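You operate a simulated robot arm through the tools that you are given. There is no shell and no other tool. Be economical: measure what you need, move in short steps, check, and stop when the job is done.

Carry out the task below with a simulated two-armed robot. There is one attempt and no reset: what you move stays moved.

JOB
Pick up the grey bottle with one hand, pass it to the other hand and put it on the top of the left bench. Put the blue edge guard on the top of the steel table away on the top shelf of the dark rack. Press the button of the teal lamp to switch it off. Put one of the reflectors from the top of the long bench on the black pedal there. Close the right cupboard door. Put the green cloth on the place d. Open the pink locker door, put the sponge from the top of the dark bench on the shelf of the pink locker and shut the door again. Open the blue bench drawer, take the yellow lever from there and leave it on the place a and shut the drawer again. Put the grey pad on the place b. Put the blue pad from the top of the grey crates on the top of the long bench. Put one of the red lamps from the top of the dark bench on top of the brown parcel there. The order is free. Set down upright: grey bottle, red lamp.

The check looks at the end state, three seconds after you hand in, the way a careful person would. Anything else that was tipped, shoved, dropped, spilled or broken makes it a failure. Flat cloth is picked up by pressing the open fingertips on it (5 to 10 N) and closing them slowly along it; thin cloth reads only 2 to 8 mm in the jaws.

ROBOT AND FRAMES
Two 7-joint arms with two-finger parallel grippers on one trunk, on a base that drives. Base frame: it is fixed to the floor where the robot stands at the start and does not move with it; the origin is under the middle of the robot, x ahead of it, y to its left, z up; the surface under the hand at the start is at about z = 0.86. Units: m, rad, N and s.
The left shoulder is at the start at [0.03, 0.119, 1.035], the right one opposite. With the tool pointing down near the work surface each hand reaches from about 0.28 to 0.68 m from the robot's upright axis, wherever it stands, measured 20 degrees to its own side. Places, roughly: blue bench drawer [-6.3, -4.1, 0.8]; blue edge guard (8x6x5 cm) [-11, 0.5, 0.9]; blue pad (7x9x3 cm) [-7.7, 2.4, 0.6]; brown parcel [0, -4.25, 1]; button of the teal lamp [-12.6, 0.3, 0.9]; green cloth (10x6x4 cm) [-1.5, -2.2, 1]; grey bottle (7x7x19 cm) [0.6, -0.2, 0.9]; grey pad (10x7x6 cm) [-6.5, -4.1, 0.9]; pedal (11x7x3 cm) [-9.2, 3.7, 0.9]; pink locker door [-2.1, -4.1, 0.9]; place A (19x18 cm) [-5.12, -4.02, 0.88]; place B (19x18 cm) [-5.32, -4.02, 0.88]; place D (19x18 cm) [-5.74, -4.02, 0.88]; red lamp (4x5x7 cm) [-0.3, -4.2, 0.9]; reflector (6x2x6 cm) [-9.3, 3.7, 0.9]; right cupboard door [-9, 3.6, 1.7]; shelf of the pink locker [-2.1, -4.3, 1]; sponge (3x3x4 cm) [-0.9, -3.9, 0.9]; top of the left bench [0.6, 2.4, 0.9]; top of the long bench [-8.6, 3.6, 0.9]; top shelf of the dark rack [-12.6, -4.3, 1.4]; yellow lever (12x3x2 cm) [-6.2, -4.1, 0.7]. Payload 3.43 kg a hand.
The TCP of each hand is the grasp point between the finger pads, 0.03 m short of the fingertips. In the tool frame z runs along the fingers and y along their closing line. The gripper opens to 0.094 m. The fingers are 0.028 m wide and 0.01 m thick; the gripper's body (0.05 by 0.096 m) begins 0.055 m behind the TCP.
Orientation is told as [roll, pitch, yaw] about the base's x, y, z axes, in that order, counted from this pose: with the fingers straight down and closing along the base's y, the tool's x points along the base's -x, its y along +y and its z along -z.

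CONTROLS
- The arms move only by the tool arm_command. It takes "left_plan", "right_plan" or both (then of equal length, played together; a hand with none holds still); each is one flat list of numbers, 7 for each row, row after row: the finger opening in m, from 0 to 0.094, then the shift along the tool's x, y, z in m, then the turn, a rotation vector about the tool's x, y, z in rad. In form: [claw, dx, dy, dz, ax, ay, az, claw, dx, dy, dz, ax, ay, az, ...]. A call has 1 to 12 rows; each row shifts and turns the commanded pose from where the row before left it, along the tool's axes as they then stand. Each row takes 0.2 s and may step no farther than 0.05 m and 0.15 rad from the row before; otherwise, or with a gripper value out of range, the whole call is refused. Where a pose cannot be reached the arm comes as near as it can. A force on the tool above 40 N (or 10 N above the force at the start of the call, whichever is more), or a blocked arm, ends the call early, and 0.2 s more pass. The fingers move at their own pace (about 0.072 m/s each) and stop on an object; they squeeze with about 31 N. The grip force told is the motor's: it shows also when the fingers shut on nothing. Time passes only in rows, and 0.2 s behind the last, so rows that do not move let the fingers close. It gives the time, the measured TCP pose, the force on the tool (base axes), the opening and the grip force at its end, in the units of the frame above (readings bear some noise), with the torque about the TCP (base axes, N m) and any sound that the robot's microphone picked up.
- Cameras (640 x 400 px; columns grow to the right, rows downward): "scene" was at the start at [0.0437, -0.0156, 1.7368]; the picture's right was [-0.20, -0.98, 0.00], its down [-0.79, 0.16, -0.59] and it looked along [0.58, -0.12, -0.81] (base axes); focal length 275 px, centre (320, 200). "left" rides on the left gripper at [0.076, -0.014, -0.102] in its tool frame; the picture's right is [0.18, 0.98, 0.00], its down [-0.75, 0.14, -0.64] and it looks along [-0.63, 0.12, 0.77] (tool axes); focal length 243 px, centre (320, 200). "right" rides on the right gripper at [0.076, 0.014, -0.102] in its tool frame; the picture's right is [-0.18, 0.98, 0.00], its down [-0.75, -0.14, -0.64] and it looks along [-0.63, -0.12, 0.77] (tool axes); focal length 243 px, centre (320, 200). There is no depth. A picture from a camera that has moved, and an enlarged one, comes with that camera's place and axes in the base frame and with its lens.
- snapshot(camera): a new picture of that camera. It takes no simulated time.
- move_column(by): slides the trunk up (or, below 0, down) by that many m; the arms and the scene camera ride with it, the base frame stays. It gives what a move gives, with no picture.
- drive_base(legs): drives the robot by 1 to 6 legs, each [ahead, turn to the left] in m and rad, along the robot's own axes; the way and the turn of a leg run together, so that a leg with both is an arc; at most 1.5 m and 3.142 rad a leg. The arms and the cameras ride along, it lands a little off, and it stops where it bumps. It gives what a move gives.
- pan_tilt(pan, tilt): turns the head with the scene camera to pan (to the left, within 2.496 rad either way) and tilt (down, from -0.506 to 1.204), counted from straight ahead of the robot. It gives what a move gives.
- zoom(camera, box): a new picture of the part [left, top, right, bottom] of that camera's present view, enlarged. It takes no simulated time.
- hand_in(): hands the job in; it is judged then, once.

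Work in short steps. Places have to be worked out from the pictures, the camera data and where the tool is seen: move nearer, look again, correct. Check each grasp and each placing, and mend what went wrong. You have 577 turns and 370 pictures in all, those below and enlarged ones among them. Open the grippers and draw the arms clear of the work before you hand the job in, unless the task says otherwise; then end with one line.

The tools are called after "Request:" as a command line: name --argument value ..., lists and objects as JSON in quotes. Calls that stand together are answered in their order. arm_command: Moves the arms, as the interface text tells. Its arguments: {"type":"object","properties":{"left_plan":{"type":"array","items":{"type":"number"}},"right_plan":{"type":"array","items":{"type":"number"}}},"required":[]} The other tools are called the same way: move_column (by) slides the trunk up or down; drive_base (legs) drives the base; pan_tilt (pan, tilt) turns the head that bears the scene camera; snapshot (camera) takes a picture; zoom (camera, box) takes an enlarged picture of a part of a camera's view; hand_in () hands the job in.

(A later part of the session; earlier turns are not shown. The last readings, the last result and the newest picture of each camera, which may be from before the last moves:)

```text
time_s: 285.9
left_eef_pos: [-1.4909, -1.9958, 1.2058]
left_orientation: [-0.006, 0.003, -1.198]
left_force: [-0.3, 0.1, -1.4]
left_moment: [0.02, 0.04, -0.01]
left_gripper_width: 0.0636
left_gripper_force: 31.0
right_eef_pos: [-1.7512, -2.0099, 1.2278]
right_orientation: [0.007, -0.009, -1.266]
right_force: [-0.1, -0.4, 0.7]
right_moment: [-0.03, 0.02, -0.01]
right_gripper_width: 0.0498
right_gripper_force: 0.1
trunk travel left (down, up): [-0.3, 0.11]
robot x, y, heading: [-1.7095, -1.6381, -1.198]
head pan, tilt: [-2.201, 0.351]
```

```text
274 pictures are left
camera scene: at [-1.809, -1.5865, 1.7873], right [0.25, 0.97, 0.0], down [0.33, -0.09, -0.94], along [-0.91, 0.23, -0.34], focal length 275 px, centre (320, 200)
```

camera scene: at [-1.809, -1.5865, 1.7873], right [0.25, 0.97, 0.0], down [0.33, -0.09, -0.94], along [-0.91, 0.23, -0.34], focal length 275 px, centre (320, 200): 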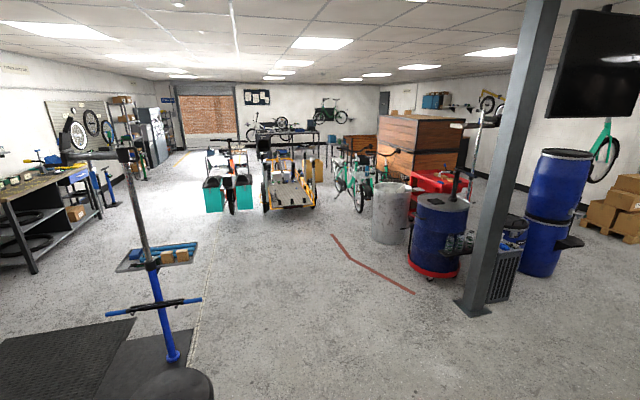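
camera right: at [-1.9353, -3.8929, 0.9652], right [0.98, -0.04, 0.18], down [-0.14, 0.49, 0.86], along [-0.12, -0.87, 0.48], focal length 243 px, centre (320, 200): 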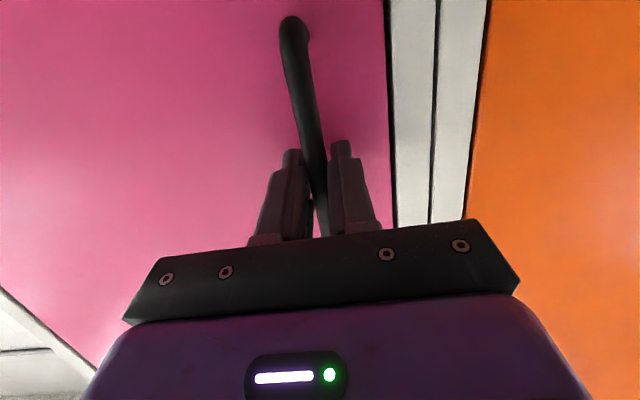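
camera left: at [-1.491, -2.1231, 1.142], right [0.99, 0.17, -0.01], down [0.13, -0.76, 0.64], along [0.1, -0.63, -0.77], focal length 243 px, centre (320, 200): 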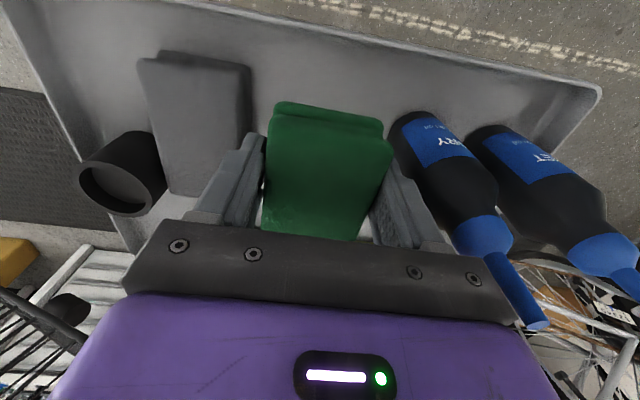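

Cloth in hand and the floor to the west is open. I drive back round toward the blue bench.

Request:
drive_base --legs '[[-0.27, 0], [0, -1.95], [1.45, 0], [1.45, 0], [0, 1.19], [1.2, 0]]'

Request:
pan_tilt --pan 0.1 --tilt 0.45

Request:
snapshot --camera "scene"

```text
time_s: 314.6
left_eef_pos: [-5.1558, -3.1695, 1.2057]
left_orientation: [-0.007, 0.004, -1.932]
left_force: [0.0, 0.3, 0.0]
left_moment: [0.02, -0.02, -0.01]
left_gripper_width: 0.0632
left_gripper_force: 30.5
right_eef_pos: [-5.3608, -3.0044, 1.2269]
right_orientation: [0.007, -0.011, -2.001]
right_force: [0.0, -0.6, 0.2]
right_moment: [-0.04, 0.0, -0.02]
right_gripper_width: 0.0501
right_gripper_force: 0.0
trunk travel left (down, up): [-0.3, 0.11]
robot x, y, heading: [-5.0777, -2.7564, -1.93]
head pan, tilt: [-2.201, 0.351]
```

```text
time_s: 316.7
left_eef_pos: [-5.1567, -3.1678, 1.2045]
left_orientation: [-0.004, 0.004, -1.932]
left_force: [-0.1, -0.3, -0.2]
left_moment: [-0.02, -0.02, -0.04]
left_gripper_width: 0.0635
left_gripper_force: 30.8
right_eef_pos: [-5.3594, -3.0039, 1.2287]
right_orientation: [0.009, -0.01, -2.002]
right_force: [1.3, -0.8, 0.0]
right_moment: [-0.02, 0.02, -0.03]
right_gripper_width: 0.0499
right_gripper_force: 0.1
trunk travel left (down, up): [-0.3, 0.11]
robot x, y, heading: [-5.0809, -2.7534, -1.928]
head pan, tilt: [0.099, 0.45]
```

```text
273 pictures are left
camera scene: at [-5.0893, -2.8173, 1.7781], right [-0.97, 0.26, 0.0], down [0.11, 0.42, -0.9], along [-0.23, -0.87, -0.44], focal length 275 px, centre (320, 200)
```

scene: 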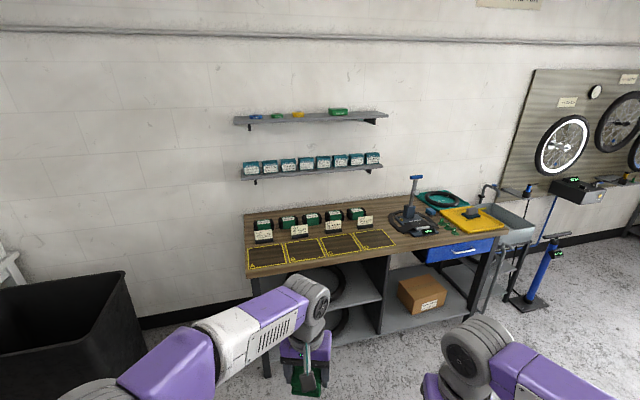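

Places A–D are the four yellow-framed squares; bench front at y≈-3.9. I drive to (-5.85,-3.5) facing the bench.

Request:
drive_base --legs '[[0, -0.445], [1.03, 0], [0, 0.8]]'

Request:
pan_tilt --pan 0.0 --tilt 0.8

Request:
snapshot --camera "scene"

```text
time_s: 325.4
left_eef_pos: [-5.7324, -3.9027, 1.2052]
left_orientation: [-0.005, 0.003, -1.563]
left_force: [0.1, 0.6, -0.9]
left_moment: [0.0, -0.01, -0.01]
left_gripper_width: 0.0633
left_gripper_force: 30.9
right_eef_pos: [-5.9795, -3.822, 1.2286]
right_orientation: [0.009, -0.011, -1.627]
right_force: [0.5, -0.3, 0.0]
right_moment: [0.0, -0.02, 0.0]
right_gripper_width: 0.0502
right_gripper_force: 0.1
trunk travel left (down, up): [-0.3, 0.11]
robot x, y, heading: [-5.8029, -3.4898, -1.555]
head pan, tilt: [0.099, 0.45]
```

```text
time_s: 326.2
left_eef_pos: [-5.7321, -3.9031, 1.2064]
left_orientation: [-0.006, 0.005, -1.562]
left_force: [0.0, 0.6, -0.8]
left_moment: [-0.01, -0.01, 0.04]
left_gripper_width: 0.0635
left_gripper_force: 31.6
right_eef_pos: [-5.9795, -3.8235, 1.2273]
right_orientation: [0.01, -0.01, -1.629]
right_force: [1.2, -0.3, 0.1]
right_moment: [-0.05, 0.0, 0.0]
right_gripper_width: 0.0501
right_gripper_force: 0.1
trunk travel left (down, up): [-0.3, 0.11]
robot x, y, heading: [-5.8054, -3.4871, -1.553]
head pan, tilt: [0.0, 0.799]
```

```text
272 pictures are left
camera scene: at [-5.805, -3.5402, 1.7477], right [-1.0, -0.01, 0.0], down [-0.01, 0.72, -0.7], along [0.01, -0.7, -0.72], focal length 275 px, centre (320, 200)
```

scene: 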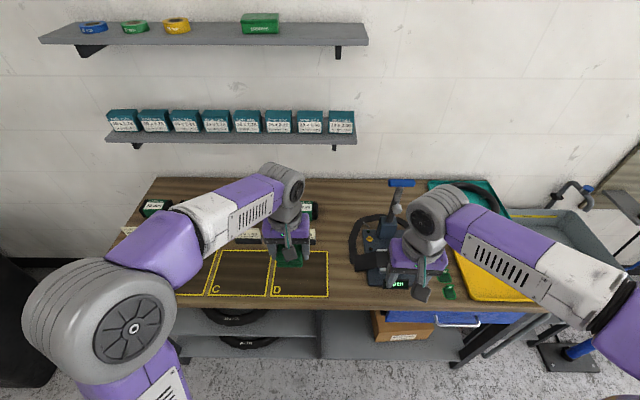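

D's centre computes to about (-5.73,-4.02). I move over it and descend to just above.

Request:
arm_command --left_plan '[0.01, -0.04, -0.003, 0, 0, 0, 0, 0.01, -0.04, 0, 0, 0, 0, 0, 0.01, -0.039, 0, 0, 0, 0, 0, 0.01, 0, 0, 0.048, 0, 0, 0, 0.01, 0, 0, 0.048, 0, 0, 0, 0.01, 0, 0, 0.048, 0, 0, 0, 0.01, 0, 0, 0.048, 0, 0, 0, 0.01, 0, 0, 0.048, 0, 0, 0, 0.01, 0, 0, 0.02, 0, 0, 0, 0.01, 0, 0, 0, 0, 0, 0]'

Request:
snapshot --camera "left"

```text
time_s: 328.4
left_eef_pos: [-5.7353, -4.0201, 0.9422]
left_orientation: [-0.005, 0.003, -1.563]
left_force: [0.2, 0.6, 0.1]
left_moment: [0.0, 0.0, 0.02]
left_gripper_width: 0.0631
left_gripper_force: 31.1
right_eef_pos: [-5.9804, -3.822, 1.2278]
right_orientation: [0.009, -0.01, -1.629]
right_force: [0.3, 0.6, 0.4]
right_moment: [0.01, 0.0, -0.01]
right_gripper_width: 0.0499
right_gripper_force: 0.1
trunk travel left (down, up): [-0.3, 0.11]
robot x, y, heading: [-5.8059, -3.4911, -1.558]
head pan, tilt: [0.0, 0.799]
```

```text
271 pictures are left
camera left: at [-5.7494, -3.9457, 1.046], right [0.98, 0.19, 0.0], down [0.15, -0.75, 0.64], along [0.12, -0.63, -0.77], focal length 243 px, centre (320, 200)
```

left: 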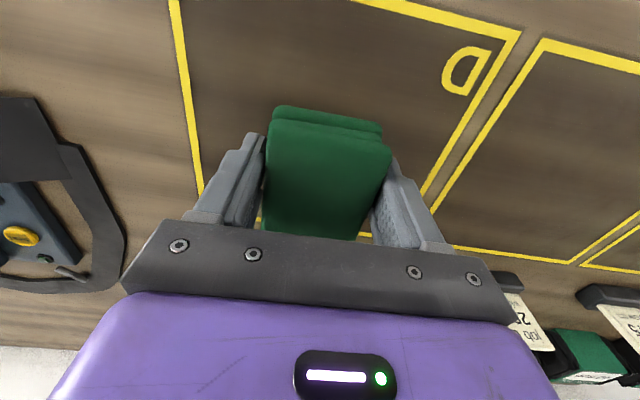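

Well inside frame D. I lower to contact.

Request:
arm_command --left_plan '[0.01, 0, 0, 0.02, 0, 0, 0, 0.01, 0, 0, 0.008, 0, 0, 0, 0.01, 0, 0, 0.004, 0, 0, 0, 0.01, 0, 0, 0, 0, 0, 0]'

```text
time_s: 329.4
left_eef_pos: [-5.7354, -4.0195, 0.9119]
left_orientation: [-0.006, 0.003, -1.559]
left_force: [0.5, -0.1, -0.5]
left_moment: [0.0, -0.03, -0.02]
left_gripper_width: 0.0633
left_gripper_force: 30.5
right_eef_pos: [-5.9791, -3.822, 1.2287]
right_orientation: [0.007, -0.011, -1.628]
right_force: [-0.1, 0.5, 0.1]
right_moment: [0.0, 0.0, -0.03]
right_gripper_width: 0.05
right_gripper_force: 0.0
trunk travel left (down, up): [-0.3, 0.11]
robot x, y, heading: [-5.8054, -3.4876, -1.556]
head pan, tilt: [0.0, 0.799]
```

Request:
arm_command --left_plan '[0.01, 0, 0, 0.005, 0, 0, 0, 0.01, 0, 0, 0.004, 0, 0, 0, 0.01, 0, 0, 0.003, 0, 0, 0, 0.01, 0, 0, 0, 0, 0, 0]'

```text
time_s: 330.1
left_eef_pos: [-5.7339, -4.0211, 0.9114]
left_orientation: [-0.006, -0.002, -1.559]
left_force: [0.6, 10.0, 18.6]
left_moment: [0.4, -0.69, 0.37]
left_gripper_width: 0.0636
left_gripper_force: 30.9
right_eef_pos: [-5.9799, -3.8198, 1.228]
right_orientation: [0.009, -0.012, -1.629]
right_force: [0.9, -0.7, -0.1]
right_moment: [-0.04, 0.02, 0.02]
right_gripper_width: 0.0501
right_gripper_force: 0.1
trunk travel left (down, up): [-0.3, 0.11]
robot x, y, heading: [-5.8073, -3.4885, -1.554]
head pan, tilt: [0.0, 0.799]
stopped in row 3 (left hand): the force on the tool passed its limit at 44 N (the readings are from after the stop); the commanded pose is now the measured one
```

Contact at 0.911. I raise 2 mm, open, and lift.

Request:
arm_command --left_plan '[0.01, 0, 0, -0.003, 0, 0, 0, 0.04, 0, 0, 0, 0, 0, 0, 0.075, 0, 0, 0, 0, 0, 0, 0.088, 0, 0, 0, 0, 0, 0, 0.088, 0, 0, -0.03, 0, 0, 0, 0.088, 0, 0, -0.045, 0, 0, 0, 0.088, 0, 0, -0.045, 0, 0, 0, 0.088, 0, 0, -0.045, 0, 0, 0, 0.088, 0, 0, -0.045, 0, 0, 0, 0.088, 0, 0, -0.045, 0, 0, 0]'

Request:
snapshot --camera "left"

Request:
pan_tilt --pan -0.5 --tilt 0.8

Request:
snapshot --camera "scene"

```text
time_s: 332.3
left_eef_pos: [-5.7319, -4.0219, 1.1699]
left_orientation: [-0.006, -0.003, -1.562]
left_force: [-0.4, -0.5, 0.3]
left_moment: [0.01, -0.02, -0.02]
left_gripper_width: 0.0881
left_gripper_force: 0.0
right_eef_pos: [-5.9797, -3.8223, 1.2293]
right_orientation: [0.008, -0.01, -1.628]
right_force: [-0.8, 0.0, -1.3]
right_moment: [0.04, -0.03, 0.02]
right_gripper_width: 0.0499
right_gripper_force: 0.1
trunk travel left (down, up): [-0.3, 0.11]
robot x, y, heading: [-5.813, -3.4845, -1.56]
head pan, tilt: [0.0, 0.799]
```

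```text
270 pictures are left
camera left: at [-5.7469, -3.9458, 1.2722], right [0.98, 0.19, -0.01], down [0.15, -0.75, 0.64], along [0.12, -0.63, -0.77], focal length 243 px, centre (320, 200)
```

left: 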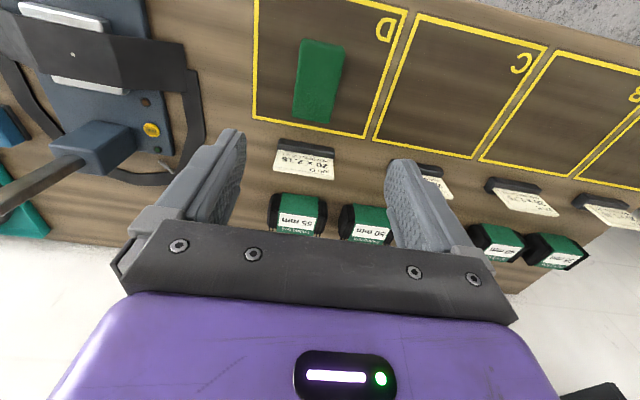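

```text
time_s: 333.2
left_eef_pos: [-5.7316, -4.0224, 1.169]
left_orientation: [-0.003, -0.001, -1.561]
left_force: [-0.8, 1.0, -0.3]
left_moment: [0.0, -0.02, 0.02]
left_gripper_width: 0.0881
left_gripper_force: 0.0
right_eef_pos: [-5.9791, -3.8226, 1.2288]
right_orientation: [0.009, -0.011, -1.627]
right_force: [-0.6, 0.3, 1.0]
right_moment: [-0.01, 0.02, 0.01]
right_gripper_width: 0.0499
right_gripper_force: 0.0
trunk travel left (down, up): [-0.3, 0.11]
robot x, y, heading: [-5.8054, -3.4893, -1.555]
head pan, tilt: [-0.499, 0.799]
```

```text
269 pictures are left
camera scene: at [-5.8436, -3.5308, 1.7476], right [-0.89, 0.47, 0.0], down [0.33, 0.63, -0.7], along [-0.32, -0.62, -0.72], focal length 275 px, centre (320, 200)
```

scene: 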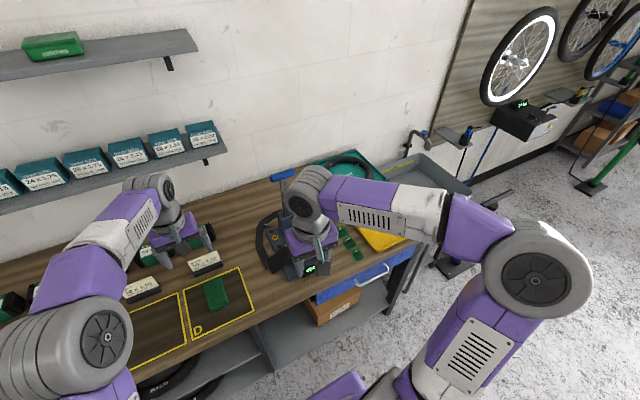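

The cloth lies in D. Next the grey pad and drawer further right: I retract the left hand a bit and shift the robot 0.55 m in -x.

Request:
arm_command --left_plan '[0.088, 0.045, 0.01, -0.03, 0, 0, 0, 0.088, 0.045, 0.01, -0.03, 0, 0, 0, 0.088, 0.04, 0.01, 0, 0, 0, 0, 0.088, 0.03, 0, 0, 0, 0, 0]'

Request:
drive_base --legs '[[-0.1, 0], [0, -1.57], [0.57, 0], [0, 1.57]]'

Request:
pan_tilt --pan -0.1 --tilt 0.8

Request:
snapshot --camera "scene"

```text
refused: row 1 steps farther than a row can; nothing moved
```

```text
time_s: 344.8
left_eef_pos: [-6.2358, -3.9618, 1.1693]
left_orientation: [-0.006, -0.001, -1.428]
left_force: [-1.0, -0.4, -0.6]
left_moment: [-0.03, 0.0, 0.01]
left_gripper_width: 0.0877
left_gripper_force: 0.0
right_eef_pos: [-6.5082, -3.7957, 1.2272]
right_orientation: [0.009, -0.012, -1.498]
right_force: [-0.4, 0.3, -0.2]
right_moment: [0.0, -0.02, 0.01]
right_gripper_width: 0.0498
right_gripper_force: 0.2
trunk travel left (down, up): [-0.3, 0.11]
robot x, y, heading: [-6.3808, -3.4401, -1.425]
head pan, tilt: [-0.499, 0.799]
```

```text
time_s: 345.7
left_eef_pos: [-6.2354, -3.962, 1.1683]
left_orientation: [-0.004, -0.002, -1.429]
left_force: [1.0, -0.1, -0.5]
left_moment: [0.01, 0.0, -0.03]
left_gripper_width: 0.0881
left_gripper_force: 0.1
right_eef_pos: [-6.508, -3.7948, 1.2286]
right_orientation: [0.009, -0.01, -1.497]
right_force: [0.3, -0.4, -0.5]
right_moment: [0.03, -0.03, 0.03]
right_gripper_width: 0.0501
right_gripper_force: 0.0
trunk travel left (down, up): [-0.3, 0.11]
robot x, y, heading: [-6.3789, -3.4421, -1.42]
head pan, tilt: [-0.099, 0.799]
```

```text
268 pictures are left
camera scene: at [-6.3792, -3.4931, 1.7476], right [-1.0, -0.05, 0.0], down [-0.03, 0.72, -0.7], along [0.03, -0.7, -0.72], focal length 275 px, centre (320, 200)
```

scene: 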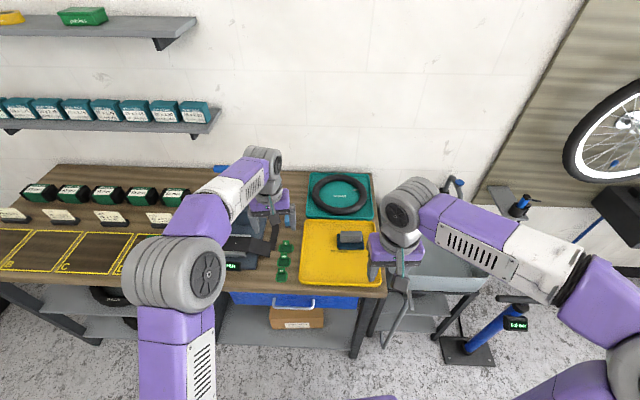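

The grey pad is on the yellow mat around (-6.46,-4.09). I bring the right hand over it, lowering a bit.

Request:
arm_command --right_plan '[0.09, -0.04, 0.003, 0.02, 0, 0, 0, 0.09, -0.04, 0.003, 0.02, 0, 0, 0, 0.09, -0.04, 0.003, 0.02, 0, 0, 0, 0.09, -0.04, 0.003, 0.02, 0, 0, 0, 0.09, -0.04, 0.003, 0.02, 0, 0, 0, 0.09, -0.04, 0.003, 0, 0, 0, 0, 0.09, -0.03, 0.003, 0, 0, 0, 0, 0.09, 0, 0, 0, 0, 0, 0]'

Request:
snapshot --camera "right"

```text
time_s: 347.5
left_eef_pos: [-6.2358, -3.9608, 1.1689]
left_orientation: [-0.005, -0.003, -1.428]
left_force: [0.3, 0.3, -0.1]
left_moment: [0.0, -0.01, -0.01]
left_gripper_width: 0.0877
left_gripper_force: 0.3
right_eef_pos: [-6.5708, -3.9695, 1.1088]
right_orientation: [0.009, -0.01, -1.496]
right_force: [0.4, -0.2, -0.5]
right_moment: [0.01, -0.01, 0.01]
right_gripper_width: 0.0903
right_gripper_force: 0.0
right hand out of reach, approached as far as the arm can: row 2, 3, 4, 5, 6, 7
trunk travel left (down, up): [-0.3, 0.11]
robot x, y, heading: [-6.3809, -3.4406, -1.422]
head pan, tilt: [-0.099, 0.799]
```

```text
267 pictures are left
camera right: at [-6.5638, -3.8904, 1.211], right [0.99, -0.11, 0.01], down [-0.09, -0.76, 0.65], along [-0.06, -0.65, -0.76], focal length 243 px, centre (320, 200)
```

right: 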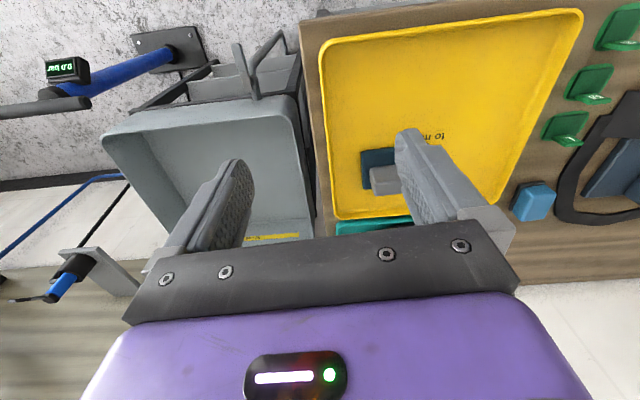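

The right arm seems stuck in an awkward configuration. I retract it to its starting-type pose and re-try from there.

Request:
arm_command --right_plan '[0.09, 0.039, 0, -0.018, 0, 0, -0.018, 0.09, 0.039, 0, -0.018, 0, 0, -0.018, 0.09, 0.039, 0, -0.018, 0, 0.01, -0.018, 0.09, 0.038, 0, -0.018, 0, 0, -0.018, 0.09, 0, 0, 0, 0, 0, 0]'

Request:
arm_command --right_plan '[0.09, -0.04, 0.01, 0, 0, 0, 0, 0.09, -0.04, 0.01, 0, 0, 0, 0, 0.09, -0.04, 0.01, 0, 0, 0, 0, 0.09, -0.04, 0.01, 0, 0, 0, 0, 0.09, -0.04, 0.01, 0, 0, 0, 0]'

Request:
snapshot --camera "scene"

```text
time_s: 348.7
left_eef_pos: [-6.2348, -3.9626, 1.1681]
left_orientation: [-0.004, -0.003, -1.43]
left_force: [0.0, 0.3, -0.1]
left_moment: [0.04, -0.02, 0.0]
left_gripper_width: 0.0879
left_gripper_force: 0.0
right_eef_pos: [-6.589, -3.8153, 1.1808]
right_orientation: [0.009, -0.002, -1.424]
right_force: [-0.1, -0.4, 0.6]
right_moment: [0.04, -0.04, -0.03]
right_gripper_width: 0.09
right_gripper_force: 0.1
trunk travel left (down, up): [-0.3, 0.11]
robot x, y, heading: [-6.3812, -3.4395, -1.429]
head pan, tilt: [-0.099, 0.799]
```

```text
time_s: 349.9
left_eef_pos: [-6.2364, -3.9625, 1.1684]
left_orientation: [-0.006, -0.002, -1.428]
left_force: [-0.4, -0.8, -0.9]
left_moment: [0.0, -0.01, 0.0]
left_gripper_width: 0.0881
left_gripper_force: 0.1
right_eef_pos: [-6.5657, -3.9482, 1.1632]
right_orientation: [0.009, 0.0, -1.426]
right_force: [-0.4, -0.1, -1.0]
right_moment: [0.02, -0.02, -0.01]
right_gripper_width: 0.0905
right_gripper_force: 0.0
right hand out of reach, approached as far as the arm can: row 3, 4, 5
trunk travel left (down, up): [-0.3, 0.11]
robot x, y, heading: [-6.3783, -3.4416, -1.426]
head pan, tilt: [-0.099, 0.799]
```

```text
266 pictures are left
camera scene: at [-6.3795, -3.4947, 1.7475], right [-1.0, -0.05, 0.0], down [-0.03, 0.72, -0.7], along [0.03, -0.7, -0.72], focal length 275 px, centre (320, 200)
```

scene: 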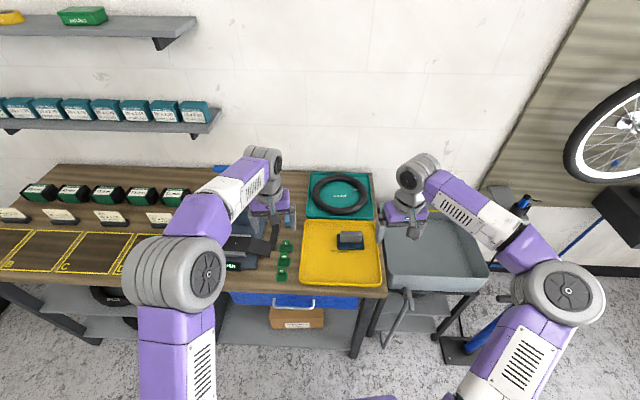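

The right elbow has swung out. I move the left hand aside and bring the right hand inward across the front to let the elbow swing back.

Request:
arm_command --left_plan '[0.088, 0.03, 0.03, -0.02, 0, 0, 0, 0.088, 0.03, 0.035, -0.015, 0, 0, 0, 0.088, 0.03, 0.035, 0, 0, 0, 0, 0.088, 0.03, 0.035, 0, 0, 0, 0, 0.088, 0.03, 0.035, 0, 0, 0, 0, 0.088, 0.0, 0.035, 0, 0, 0, 0]' --right_plan '[0.09, 0.03, 0.03, 0, 0, 0, 0, 0.09, 0.0, 0.045, 0, 0, 0, 0, 0.09, 0, 0.045, 0, 0, 0, 0, 0.09, 0, 0.045, 0, 0, 0, 0, 0.09, 0, 0.045, 0, 0, 0, 0, 0.09, 0, 0.045, 0, 0, 0, 0]'

Request:
snapshot --camera "scene"

```text
time_s: 351.3
left_eef_pos: [-6.0532, -3.7876, 1.2029]
left_orientation: [-0.006, -0.003, -1.431]
left_force: [-0.7, -0.5, -0.4]
left_moment: [0.02, -0.03, 0.01]
left_gripper_width: 0.0877
left_gripper_force: 0.1
right_eef_pos: [-6.4902, -3.8619, 1.1454]
right_orientation: [0.01, -0.003, -1.427]
right_force: [-0.4, -1.4, 1.6]
right_moment: [0.01, 0.02, -0.01]
right_gripper_width: 0.09
right_gripper_force: 0.0
right hand out of reach, approached as far as the arm can: row 2, 3, 4, 5, 6
trunk travel left (down, up): [-0.3, 0.11]
robot x, y, heading: [-6.3793, -3.4383, -1.428]
head pan, tilt: [-0.099, 0.799]
```

```text
265 pictures are left
camera scene: at [-6.3779, -3.4944, 1.7476], right [-1.0, -0.05, 0.0], down [-0.03, 0.72, -0.7], along [0.03, -0.7, -0.72], focal length 275 px, centre (320, 200)
```

scene: 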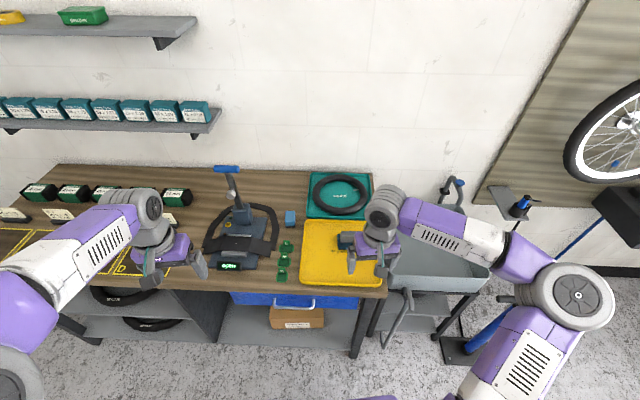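

I try relaxing the wrist: rotate the right hand's yaw to the left while moving inward and forward.

Request:
arm_command --right_plan '[0.09, 0, 0, 0, 0, 0, -0.15, 0.09, 0, 0, 0, 0, 0, -0.15, 0.09, 0, 0.03, 0, 0, 0, -0.15, 0.09, 0, 0.04, 0, 0, 0, -0.15, 0.09, 0, 0.04, 0, 0, 0, -0.15, 0.09, 0, 0.04, 0, 0, 0, 0, 0.09, -0.04, 0, 0, 0, 0, 0, 0.09, -0.04, 0, 0, 0, 0, 0]'

Request:
snapshot --camera "scene"

```text
time_s: 353.1
left_eef_pos: [-6.0561, -3.7869, 1.2013]
left_orientation: [-0.006, -0.003, -1.429]
left_force: [-0.2, -0.9, 0.1]
left_moment: [0.0, -0.02, 0.0]
left_gripper_width: 0.0879
left_gripper_force: 0.1
right_eef_pos: [-6.4673, -3.8216, 1.1567]
right_orientation: [0.007, -0.008, -0.676]
right_force: [0.0, -0.4, -0.7]
right_moment: [0.05, 0.01, -0.02]
right_gripper_width: 0.0901
right_gripper_force: 0.1
right hand out of reach, approached as far as the arm can: row 3, 4, 5, 6, 7, 8
trunk travel left (down, up): [-0.3, 0.11]
robot x, y, heading: [-6.3778, -3.4432, -1.426]
head pan, tilt: [-0.099, 0.799]
```

```text
264 pictures are left
camera scene: at [-6.379, -3.493, 1.7476], right [-1.0, -0.05, 0.0], down [-0.03, 0.72, -0.7], along [0.03, -0.7, -0.72], focal length 275 px, centre (320, 200)
```

scene: 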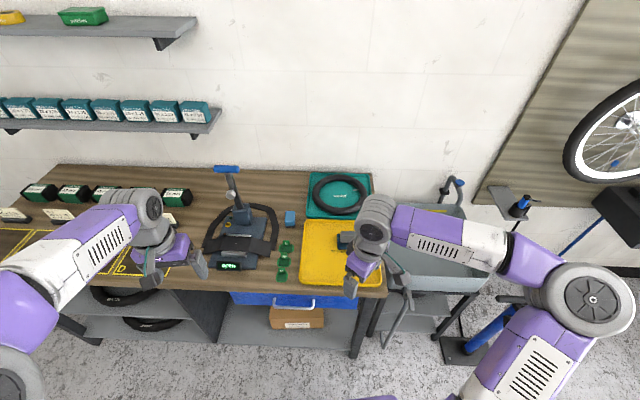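

I undo the earlier hooking motion: pitch the right hand forward and yaw it to the left, to roll the elbow back.

Request:
arm_command --right_plan '[0.09, 0, 0, 0, 0, 0, 0.15, 0.09, 0, 0, 0, 0, 0, 0.15, 0.09, 0, 0, 0, 0, 0, 0.15, 0.09, 0, 0, 0, 0, 0, 0.15, 0.09, 0, 0, 0, 0, 0, 0.15, 0.09, -0.03, 0, 0, 0, -0.14, 0, 0.09, -0.02, 0, 0, 0, -0.14, 0, 0.09, 0, 0, 0, 0, -0.14, 0, 0.09, 0, 0, 0, 0, -0.14, 0, 0.09, 0, 0, 0.02, 0, -0.14, 0, 0.09, 0, 0, 0.02, 0, -0.14, 0, 0.09, 0, 0, 0.02, 0, -0.14, 0]'

Request:
arm_command --right_plan '[0.09, 0, 0, 0.02, 0, -0.14, 0, 0.09, 0, 0, 0.03, 0, -0.14, 0, 0.09, 0, 0, 0.03, 0, -0.1, 0, 0.09, 0, 0, 0.02, -0.147, 0, -0.029, 0.09, 0, 0.02, 0.02, -0.147, 0, -0.029, 0.09, 0, 0.02, 0.02, -0.147, 0, -0.029, 0.09, 0, 0.02, 0, -0.147, 0, -0.029, 0.09, 0, 0.02, 0, -0.147, 0, -0.029, 0.09, 0, 0.02, 0, 0, 0, 0, 0.09, 0, 0, 0, 0, 0, 0]'

Request:
snapshot --camera "scene"

```text
time_s: 355.7
left_eef_pos: [-6.0555, -3.789, 1.201]
left_orientation: [-0.004, -0.001, -1.429]
left_force: [1.3, 0.1, -0.4]
left_moment: [0.01, 0.0, 0.04]
left_gripper_width: 0.0878
left_gripper_force: 0.0
right_eef_pos: [-6.4554, -3.906, 1.1128]
right_orientation: [0.018, -0.979, -1.438]
right_force: [-0.3, -0.7, 0.0]
right_moment: [-0.03, -0.01, 0.05]
right_gripper_width: 0.0902
right_gripper_force: 0.1
trunk travel left (down, up): [-0.3, 0.11]
robot x, y, heading: [-6.3809, -3.442, -1.43]
head pan, tilt: [-0.099, 0.799]
```

```text
time_s: 357.9
left_eef_pos: [-6.0547, -3.7875, 1.2017]
left_orientation: [-0.005, -0.002, -1.43]
left_force: [0.5, -0.5, 0.3]
left_moment: [-0.01, -0.02, 0.03]
left_gripper_width: 0.0879
left_gripper_force: 0.1
right_eef_pos: [-6.3368, -3.9356, 1.1349]
right_orientation: [0.086, -1.369, -0.757]
right_force: [-0.8, 0.1, -0.5]
right_moment: [-0.02, 0.01, 0.02]
right_gripper_width: 0.0899
right_gripper_force: 0.0
right hand out of reach, approached as far as the arm can: row 2, 3, 4
trunk travel left (down, up): [-0.3, 0.11]
robot x, y, heading: [-6.3803, -3.4401, -1.428]
head pan, tilt: [-0.099, 0.799]
```

```text
263 pictures are left
camera scene: at [-6.3792, -3.4933, 1.7476], right [-1.0, -0.05, 0.0], down [-0.03, 0.72, -0.7], along [0.03, -0.7, -0.72], focal length 275 px, centre (320, 200)
```

scene: 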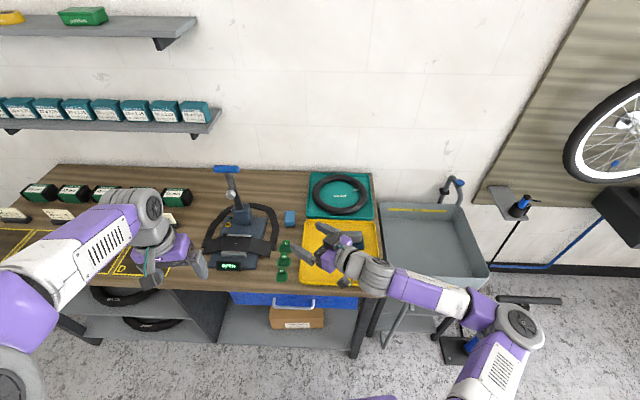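

The elbow came in. Now I pitch back down and straighten the yaw.

Request:
arm_command --right_plan '[0.09, 0, 0, 0, 0, 0.14, 0, 0.09, 0, 0, 0, 0, 0.14, 0, 0.09, 0, 0, 0, 0, 0.14, 0, 0.09, 0, 0, 0, 0, 0.14, 0, 0.09, 0, 0, 0, 0, 0.14, 0, 0.09, 0, 0, 0, 0, 0.14, 0, 0.09, 0, 0, 0, 0, 0.14, 0, 0.09, 0, 0, 0, 0, 0.14, 0, 0.09, 0, 0, 0, 0, 0.14, 0, 0.09, 0, 0, 0, 0, 0.11, 0, 0.09, 0, 0, 0, 0, 0, 0.15, 0.09, 0, 0, 0, 0, 0, 0.15]'

Request:
arm_command --right_plan '[0.09, 0, 0, 0, 0, 0, 0.15, 0.09, 0, 0, 0, 0, 0, 0.15, 0.09, 0, -0.02, 0, 0, 0, 0.06, 0.09, -0.04, -0.01, 0, 0, 0, 0, 0.09, -0.04, -0.02, 0, 0, 0, 0, 0.09, -0.04, -0.02, 0, 0, 0, 0, 0.09, 0, 0, 0, 0, 0, 0]'

Request:
snapshot --camera "right"

```text
time_s: 360.5
left_eef_pos: [-6.0543, -3.7877, 1.2009]
left_orientation: [-0.006, -0.001, -1.43]
left_force: [0.8, 0.0, 0.1]
left_moment: [-0.01, -0.04, 0.0]
left_gripper_width: 0.0878
left_gripper_force: 0.2
right_eef_pos: [-6.5109, -3.9057, 1.1042]
right_orientation: [0.016, 0.005, -0.975]
right_force: [0.5, 0.2, 0.1]
right_moment: [0.0, 0.04, 0.02]
right_gripper_width: 0.0902
right_gripper_force: 0.1
right hand out of reach, approached as far as the arm can: row 4, 5, 6, 7, 8, 9, 10
trunk travel left (down, up): [-0.3, 0.11]
robot x, y, heading: [-6.3789, -3.4417, -1.43]
head pan, tilt: [-0.099, 0.799]
```

```text
time_s: 362.1
left_eef_pos: [-6.0547, -3.787, 1.2015]
left_orientation: [-0.005, -0.002, -1.429]
left_force: [-0.5, -0.2, -0.4]
left_moment: [-0.03, 0.03, 0.0]
left_gripper_width: 0.0881
left_gripper_force: 0.0
right_eef_pos: [-6.5907, -3.9875, 1.0866]
right_orientation: [0.013, 0.009, -1.335]
right_force: [-0.2, 0.0, 0.2]
right_moment: [0.02, -0.03, 0.01]
right_gripper_width: 0.0901
right_gripper_force: 0.1
right hand out of reach, approached as far as the arm can: row 4, 5, 6
trunk travel left (down, up): [-0.3, 0.11]
robot x, y, heading: [-6.3814, -3.4375, -1.423]
head pan, tilt: [-0.099, 0.799]
```

```text
262 pictures are left
camera right: at [-6.5979, -3.9114, 1.1915], right [1.0, 0.05, 0.01], down [0.03, -0.77, 0.63], along [0.04, -0.63, -0.77], focal length 243 px, centre (320, 200)
```

right: 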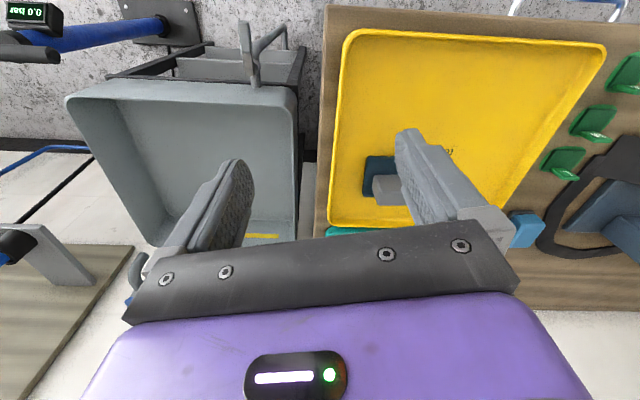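

The right arm's posture remains limited; all remaining jobs can be done one-handed, so I tuck the right arm and use the left. I reposition the robot so that the pad and drawer are in the left hand's reach.

Request:
arm_command --right_plan '[0.05, 0.045, 0, -0.015, 0, 0, 0.045, 0.05, 0.045, 0, -0.015, 0, 0, 0.045, 0.05, 0.045, 0, -0.015, 0, 0, 0, 0.05, 0.045, 0, -0.015, 0, 0, 0, 0.05, 0.02, 0, -0.02, 0, 0, 0]'

Request:
drive_base --legs '[[0, -1.14], [0.24, 0], [0, 1.0]]'

Request:
pan_tilt --pan 0.2 --tilt 0.95

Request:
snapshot --camera "scene"

```text
time_s: 363.3
left_eef_pos: [-6.055, -3.7872, 1.2017]
left_orientation: [-0.005, -0.002, -1.428]
left_force: [0.3, 0.0, -0.2]
left_moment: [0.0, 0.02, 0.04]
left_gripper_width: 0.0883
left_gripper_force: 0.1
right_eef_pos: [-6.6295, -3.7884, 1.1693]
right_orientation: [0.013, 0.011, -1.425]
right_force: [-1.1, -0.3, 0.1]
right_moment: [0.02, 0.02, -0.01]
right_gripper_width: 0.0499
right_gripper_force: 0.0
trunk travel left (down, up): [-0.3, 0.11]
robot x, y, heading: [-6.3824, -3.4393, -1.429]
head pan, tilt: [-0.099, 0.799]
```

```text
time_s: 370.5
left_eef_pos: [-6.299, -3.9542, 1.2018]
left_orientation: [-0.006, -0.002, -1.541]
left_force: [0.0, -0.4, -0.2]
left_moment: [-0.01, 0.0, 0.01]
left_gripper_width: 0.0877
left_gripper_force: 0.0
right_eef_pos: [-6.8712, -3.8911, 1.1696]
right_orientation: [0.013, 0.01, -1.537]
right_force: [0.0, -0.1, 0.8]
right_moment: [0.0, 0.0, -0.02]
right_gripper_width: 0.05
right_gripper_force: 0.0
trunk travel left (down, up): [-0.3, 0.11]
robot x, y, heading: [-6.5841, -3.5742, -1.534]
head pan, tilt: [-0.099, 0.799]
```

```text
time_s: 371.3
left_eef_pos: [-6.2986, -3.9535, 1.2012]
left_orientation: [-0.006, -0.001, -1.542]
left_force: [0.1, 0.2, -0.8]
left_moment: [-0.01, -0.01, -0.03]
left_gripper_width: 0.0881
left_gripper_force: 0.1
right_eef_pos: [-6.8722, -3.8926, 1.1693]
right_orientation: [0.013, 0.011, -1.539]
right_force: [-0.5, -0.2, 0.1]
right_moment: [-0.01, -0.01, 0.0]
right_gripper_width: 0.05
right_gripper_force: 0.0
trunk travel left (down, up): [-0.3, 0.11]
robot x, y, heading: [-6.5878, -3.5737, -1.535]
head pan, tilt: [0.201, 0.949]
```

```text
261 pictures are left
camera scene: at [-6.5662, -3.6152, 1.7361], right [-0.97, -0.23, 0.0], down [-0.19, 0.79, -0.58], along [0.13, -0.57, -0.81], focal length 275 px, centre (320, 200)
```

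scene: 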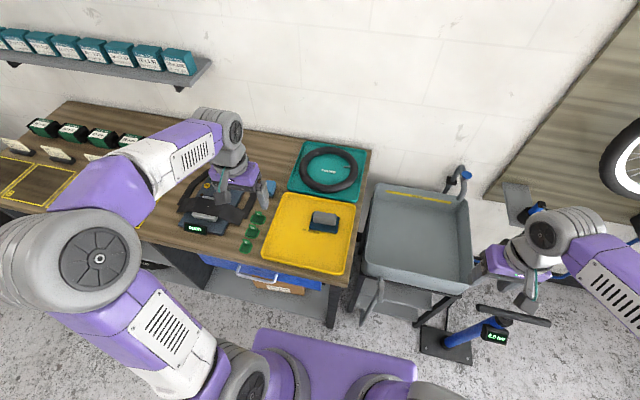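

I zoom on the pad and drawer area.

Request:
zoom --camera "scene" --box '[220, 180, 380, 280]'

```text
4.00 times, centred on (300, 230) of scene
camera zoom: at [-6.5662, -3.6152, 1.7361], right [-0.97, -0.23, 0.0], down [-0.19, 0.79, -0.58], along [0.13, -0.57, -0.81], focal length 1100 px, centre (400, 80)
```

zoom: 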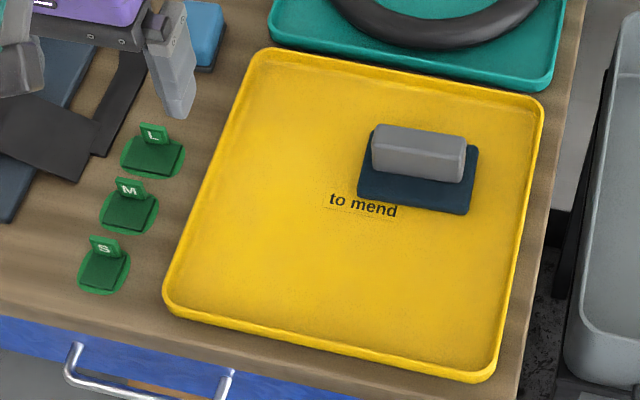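

The pad is a dark base with a grey block on top at about (-6.469,-4.12). I move the left hand above it, then rotate it 90° to close across the block.

Request:
arm_command --left_plan '[0.07, -0.032, -0.035, 0, 0, 0, 0, 0.07, -0.032, -0.035, 0, 0, 0, 0, 0.07, -0.032, -0.035, 0, 0, 0, 0, 0.07, -0.032, -0.035, 0, 0, 0, 0, 0.07, -0.032, -0.035, 0, 0, 0, 0, 0.07, 0, 0, 0.04, 0, 0, 0, 0.07, 0, 0, 0, 0, 0, 0.15, 0.07, 0, 0, 0, 0, 0, 0.15, 0.07, 0, 0, 0, 0, 0, 0.15, 0.07, 0, 0, 0, 0, 0, 0.15, 0.07, 0, 0, 0, 0, 0, 0.15]'

Request:
arm_command --left_plan '[0.07, 0, 0, 0, 0, 0, 0.15, 0.07, 0, 0, 0, 0, 0, 0.15, 0.07, 0, 0, 0, 0, 0, 0.15, 0.07, 0, 0, 0, 0, 0, 0.15, 0.07, 0, 0, 0, 0, 0, 0.15, 0.07, 0, 0, 0, 0, 0, 0]'

Request:
snapshot --camera "left"

```text
time_s: 373.7
left_eef_pos: [-6.4703, -4.12, 1.1618]
left_orientation: [-0.003, -0.005, -2.294]
left_force: [0.3, 0.0, -0.1]
left_moment: [-0.01, 0.01, -0.02]
left_gripper_width: 0.0699
left_gripper_force: 0.0
right_eef_pos: [-6.8714, -3.8911, 1.1693]
right_orientation: [0.013, 0.009, -1.537]
right_force: [-0.1, 0.0, 0.2]
right_moment: [-0.01, 0.0, 0.04]
right_gripper_width: 0.0504
right_gripper_force: 0.1
trunk travel left (down, up): [-0.3, 0.11]
robot x, y, heading: [-6.5811, -3.5764, -1.538]
head pan, tilt: [0.201, 0.949]
```

```text
time_s: 375.1
left_eef_pos: [-6.4698, -4.1193, 1.1637]
left_orientation: [0.001, -0.006, -3.044]
left_force: [-0.3, 0.9, 0.8]
left_moment: [-0.01, -0.04, -0.01]
left_gripper_width: 0.07
left_gripper_force: 0.1
right_eef_pos: [-6.871, -3.8907, 1.1688]
right_orientation: [0.016, 0.009, -1.536]
right_force: [0.1, 0.0, -0.3]
right_moment: [0.01, -0.05, 0.0]
right_gripper_width: 0.0498
right_gripper_force: 0.1
trunk travel left (down, up): [-0.3, 0.11]
robot x, y, heading: [-6.5824, -3.5721, -1.538]
head pan, tilt: [0.201, 0.949]
```

```text
259 pictures are left
camera left: at [-6.3952, -4.0977, 1.2656], right [0.28, -0.96, 0.0], down [-0.73, -0.21, 0.65], along [-0.62, -0.18, -0.76], focal length 243 px, centre (320, 200)
```

left: 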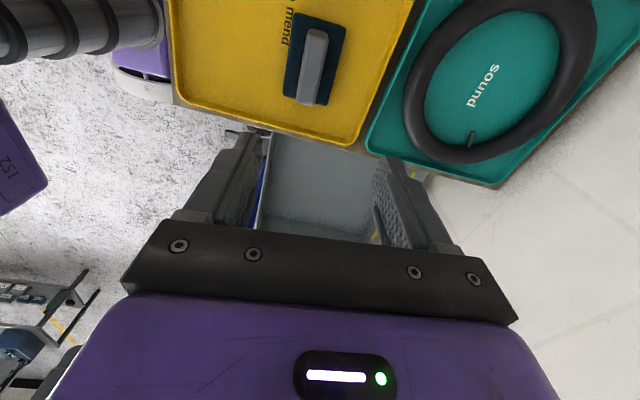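

Block centre now (-6.466,-4.112), along x. I shift slightly and descend to z≈1.03, then check.

Request:
arm_command --left_plan '[0.07, 0.004, -0.006, 0.045, 0, 0, 0, 0.07, 0, 0, 0.045, 0, 0, 0, 0.07, 0, 0, 0.043, 0, 0, 0, 0.07, 0, 0, 0, 0, 0, 0]'

Request:
snapshot --camera "left"

```text
time_s: 376.1
left_eef_pos: [-6.4693, -4.1113, 1.0256]
left_orientation: [0.001, -0.006, -3.04]
left_force: [0.1, -0.1, 0.0]
left_moment: [-0.03, -0.03, 0.03]
left_gripper_width: 0.07
left_gripper_force: 0.0
right_eef_pos: [-6.8719, -3.8893, 1.1695]
right_orientation: [0.015, 0.01, -1.536]
right_force: [0.3, -0.9, -0.1]
right_moment: [0.03, 0.0, -0.05]
right_gripper_width: 0.0502
right_gripper_force: 0.0
trunk travel left (down, up): [-0.3, 0.11]
robot x, y, heading: [-6.5878, -3.5741, -1.541]
head pan, tilt: [0.201, 0.949]
```

```text
258 pictures are left
camera left: at [-6.3946, -4.0889, 1.1288], right [0.28, -0.96, 0.0], down [-0.73, -0.21, 0.65], along [-0.62, -0.18, -0.76], focal length 243 px, centre (320, 200)
```

left: 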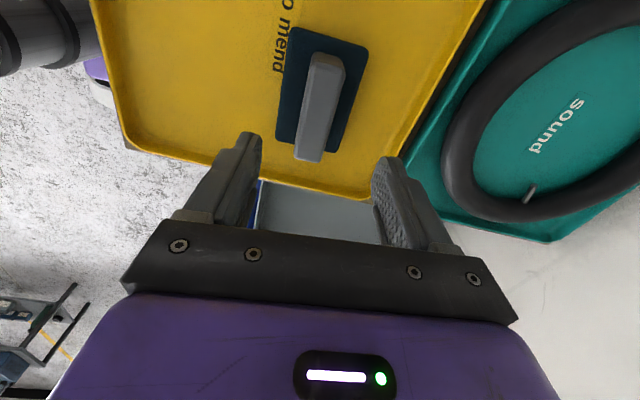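

I correct by a few mm and descend to z≈0.94, then close.

Request:
arm_command --left_plan '[0.07, 0.006, -0.003, 0.04, 0, 0, 0, 0.07, 0, 0, 0.03, 0, 0, 0, 0.07, 0, 0, 0.013, 0, 0, 0, 0.07, 0, 0, 0, 0, 0, 0, 0.04, 0, 0, 0, 0, 0, 0, 0.01, 0, 0, 0, 0, 0, 0, 0.01, 0, 0, 0, 0, 0, 0]'

Request:
snapshot --camera "left"

```text
time_s: 377.7
left_eef_pos: [-6.4636, -4.1101, 0.9445]
left_orientation: [0.001, -0.004, -3.043]
left_force: [-0.5, 0.2, 0.0]
left_moment: [-0.03, -0.03, 0.04]
left_gripper_width: 0.03
left_gripper_force: 30.9
right_eef_pos: [-6.8715, -3.8916, 1.1703]
right_orientation: [0.015, 0.01, -1.537]
right_force: [-0.7, 0.7, -0.3]
right_moment: [-0.01, 0.02, 0.02]
right_gripper_width: 0.0501
right_gripper_force: 0.1
trunk travel left (down, up): [-0.3, 0.11]
robot x, y, heading: [-6.5803, -3.572, -1.536]
head pan, tilt: [0.201, 0.949]
```

```text
257 pictures are left
camera left: at [-6.3882, -4.0879, 1.0477], right [0.28, -0.96, 0.0], down [-0.73, -0.21, 0.65], along [-0.62, -0.18, -0.76], focal length 243 px, centre (320, 200)
```

left: 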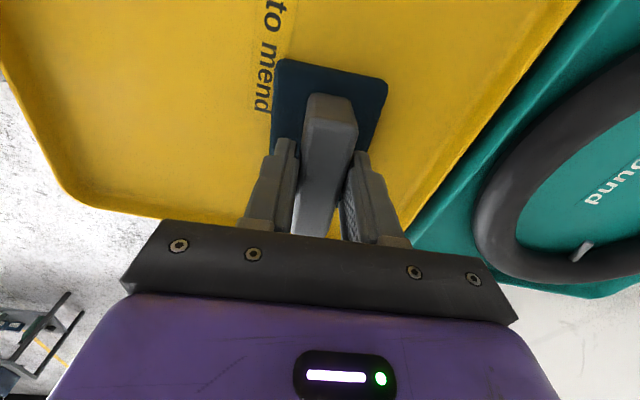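

Gripped. I lift and rotate the hand back.

Request:
arm_command --left_plan '[0.01, 0, 0, -0.03, 0, 0, 0, 0.01, 0, 0, -0.045, 0, 0, 0, 0.01, 0, 0, -0.045, 0, 0, 0, 0.01, 0, 0, -0.045, 0, 0, -0.15, 0.01, 0, 0, -0.045, 0, 0, -0.15, 0.01, 0, 0, -0.03, 0, 0, -0.15, 0.01, 0, 0, 0, 0, 0, -0.15, 0.01, 0, 0, 0, 0, 0, -0.15, 0.01, 0, 0, 0, 0, 0, -0.15, 0.01, 0, 0, 0, 0, 0, -0.15, 0.01, 0, 0, 0, 0, 0, -0.15, 0.01, 0, 0, 0, 0, 0, -0.15]'

Request:
arm_command --left_plan '[0.01, 0.04, 0.02, 0, 0, 0, -0.15, 0.01, 0.04, 0.02, 0, 0, 0, 0, 0.01, 0.04, 0.02, 0, 0, 0, 0, 0.01, 0.04, 0, 0, 0, 0, 0]'

Request:
snapshot --camera "scene"

```text
time_s: 380.3
left_eef_pos: [-6.4626, -4.11, 1.1878]
left_orientation: [-0.006, -0.003, -1.688]
left_force: [-0.1, -0.1, -0.9]
left_moment: [0.03, 0.02, 0.03]
left_gripper_width: 0.0297
left_gripper_force: 30.8
right_eef_pos: [-6.8717, -3.8905, 1.1697]
right_orientation: [0.014, 0.009, -1.537]
right_force: [-0.1, 0.1, 0.6]
right_moment: [0.0, 0.03, 0.01]
right_gripper_width: 0.0501
right_gripper_force: 0.0
trunk travel left (down, up): [-0.3, 0.11]
robot x, y, heading: [-6.5859, -3.5696, -1.54]
head pan, tilt: [0.201, 0.949]
```

```text
time_s: 381.3
left_eef_pos: [-6.4012, -3.9442, 1.1835]
left_orientation: [-0.006, -0.001, -1.541]
left_force: [-0.6, 0.4, -0.6]
left_moment: [0.0, 0.0, -0.02]
left_gripper_width: 0.0299
left_gripper_force: 31.3
right_eef_pos: [-6.8713, -3.8892, 1.1696]
right_orientation: [0.013, 0.01, -1.537]
right_force: [0.1, -0.5, 0.6]
right_moment: [-0.03, 0.02, -0.02]
right_gripper_width: 0.0499
right_gripper_force: 0.1
trunk travel left (down, up): [-0.3, 0.11]
robot x, y, heading: [-6.5801, -3.5727, -1.538]
head pan, tilt: [0.201, 0.949]
```

```text
256 pictures are left
camera scene: at [-6.5662, -3.6135, 1.7361], right [-0.97, -0.23, 0.0], down [-0.19, 0.79, -0.58], along [0.13, -0.57, -0.81], focal length 275 px, centre (320, 200)
```

scene: 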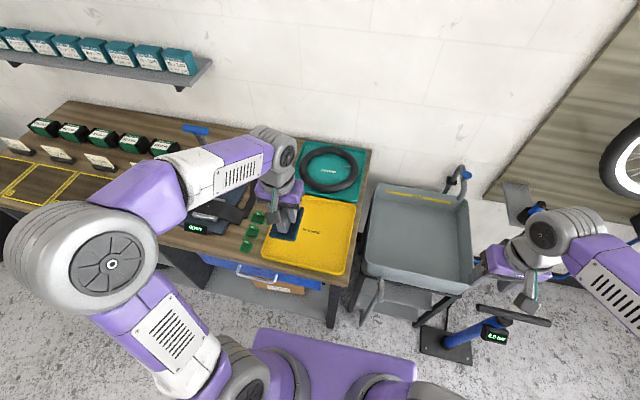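

I back off to keep the elbows clear of the bench, drive +x by 1.13 m, and face place B.

Request:
drive_base --legs '[[-0.35, 0], [0, 1.54], [1.13, 0], [0, -1.57], [0.28, 0]]'

Request:
pan_tilt --pan 0.1 --tilt 0.9

Request:
snapshot --camera "scene"

```text
time_s: 398.1
left_eef_pos: [-5.3459, -3.8998, 1.1835]
left_orientation: [-0.005, -0.003, -1.608]
left_force: [-0.5, -0.5, -0.7]
left_moment: [0.01, 0.01, -0.01]
left_gripper_width: 0.03
left_gripper_force: 30.8
right_eef_pos: [-5.8093, -3.8121, 1.1692]
right_orientation: [0.014, 0.011, -1.606]
right_force: [0.1, -1.5, 0.4]
right_moment: [0.02, 0.0, 0.02]
right_gripper_width: 0.0499
right_gripper_force: 0.0
trunk travel left (down, up): [-0.3, 0.11]
robot x, y, heading: [-5.4996, -3.5169, -1.607]
head pan, tilt: [0.201, 0.949]
```

```text
time_s: 398.7
left_eef_pos: [-5.3456, -3.8987, 1.1831]
left_orientation: [-0.005, -0.001, -1.608]
left_force: [0.4, 0.3, -1.0]
left_moment: [0.05, -0.02, 0.02]
left_gripper_width: 0.0298
left_gripper_force: 30.8
right_eef_pos: [-5.8091, -3.8135, 1.1685]
right_orientation: [0.013, 0.01, -1.605]
right_force: [0.2, 0.1, -0.1]
right_moment: [0.02, 0.02, 0.0]
right_gripper_width: 0.0499
right_gripper_force: 0.0
trunk travel left (down, up): [-0.3, 0.11]
robot x, y, heading: [-5.5037, -3.5162, -1.602]
head pan, tilt: [0.099, 0.901]
```

```text
255 pictures are left
camera scene: at [-5.4932, -3.5621, 1.7397], right [-1.0, -0.06, 0.0], down [-0.05, 0.78, -0.62], along [0.04, -0.62, -0.78], focal length 275 px, centre (320, 200)
```

scene: 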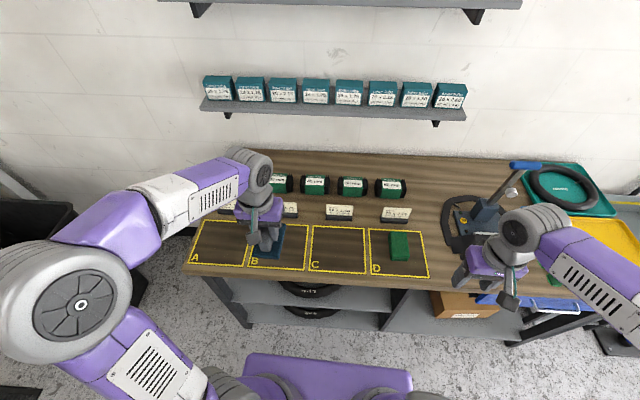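

I move over B (-5.32,-4.02) and descend to ~1 cm above contact.

Request:
arm_command --left_plan '[0.01, -0.0407, 0.01, 0, 0, 0, 0, 0.01, -0.0407, 0.01, 0, 0, 0, 0, 0.01, -0.0407, 0.01, 0, 0, 0, 0, 0.01, 0, 0, 0.045, 0, 0, 0, 0.01, 0, 0, 0.045, 0, 0, 0, 0.01, 0, 0, 0.045, 0, 0, 0, 0.01, 0, 0, 0.045, 0, 0, 0, 0.01, 0, 0, 0.045, 0, 0, 0, 0.01, 0, 0, 0, 0, 0, 0]'

Request:
snapshot --camera "left"

```text
time_s: 400.7
left_eef_pos: [-5.3217, -4.0202, 0.9568]
left_orientation: [-0.006, -0.001, -1.61]
left_force: [-0.1, 0.0, -1.8]
left_moment: [0.02, 0.0, 0.02]
left_gripper_width: 0.03
left_gripper_force: 30.9
right_eef_pos: [-5.811, -3.8124, 1.1693]
right_orientation: [0.014, 0.011, -1.606]
right_force: [0.3, -0.9, 0.8]
right_moment: [0.02, 0.02, -0.01]
right_gripper_width: 0.05
right_gripper_force: 0.1
trunk travel left (down, up): [-0.3, 0.11]
robot x, y, heading: [-5.5003, -3.5167, -1.607]
head pan, tilt: [0.099, 0.901]
```

```text
254 pictures are left
camera left: at [-5.3333, -3.9438, 1.0591], right [0.99, 0.15, -0.01], down [0.12, -0.76, 0.64], along [0.09, -0.64, -0.77], focal length 243 px, centre (320, 200)
```

left: 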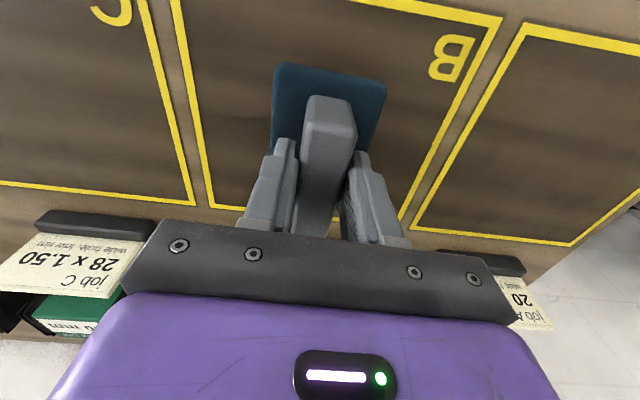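

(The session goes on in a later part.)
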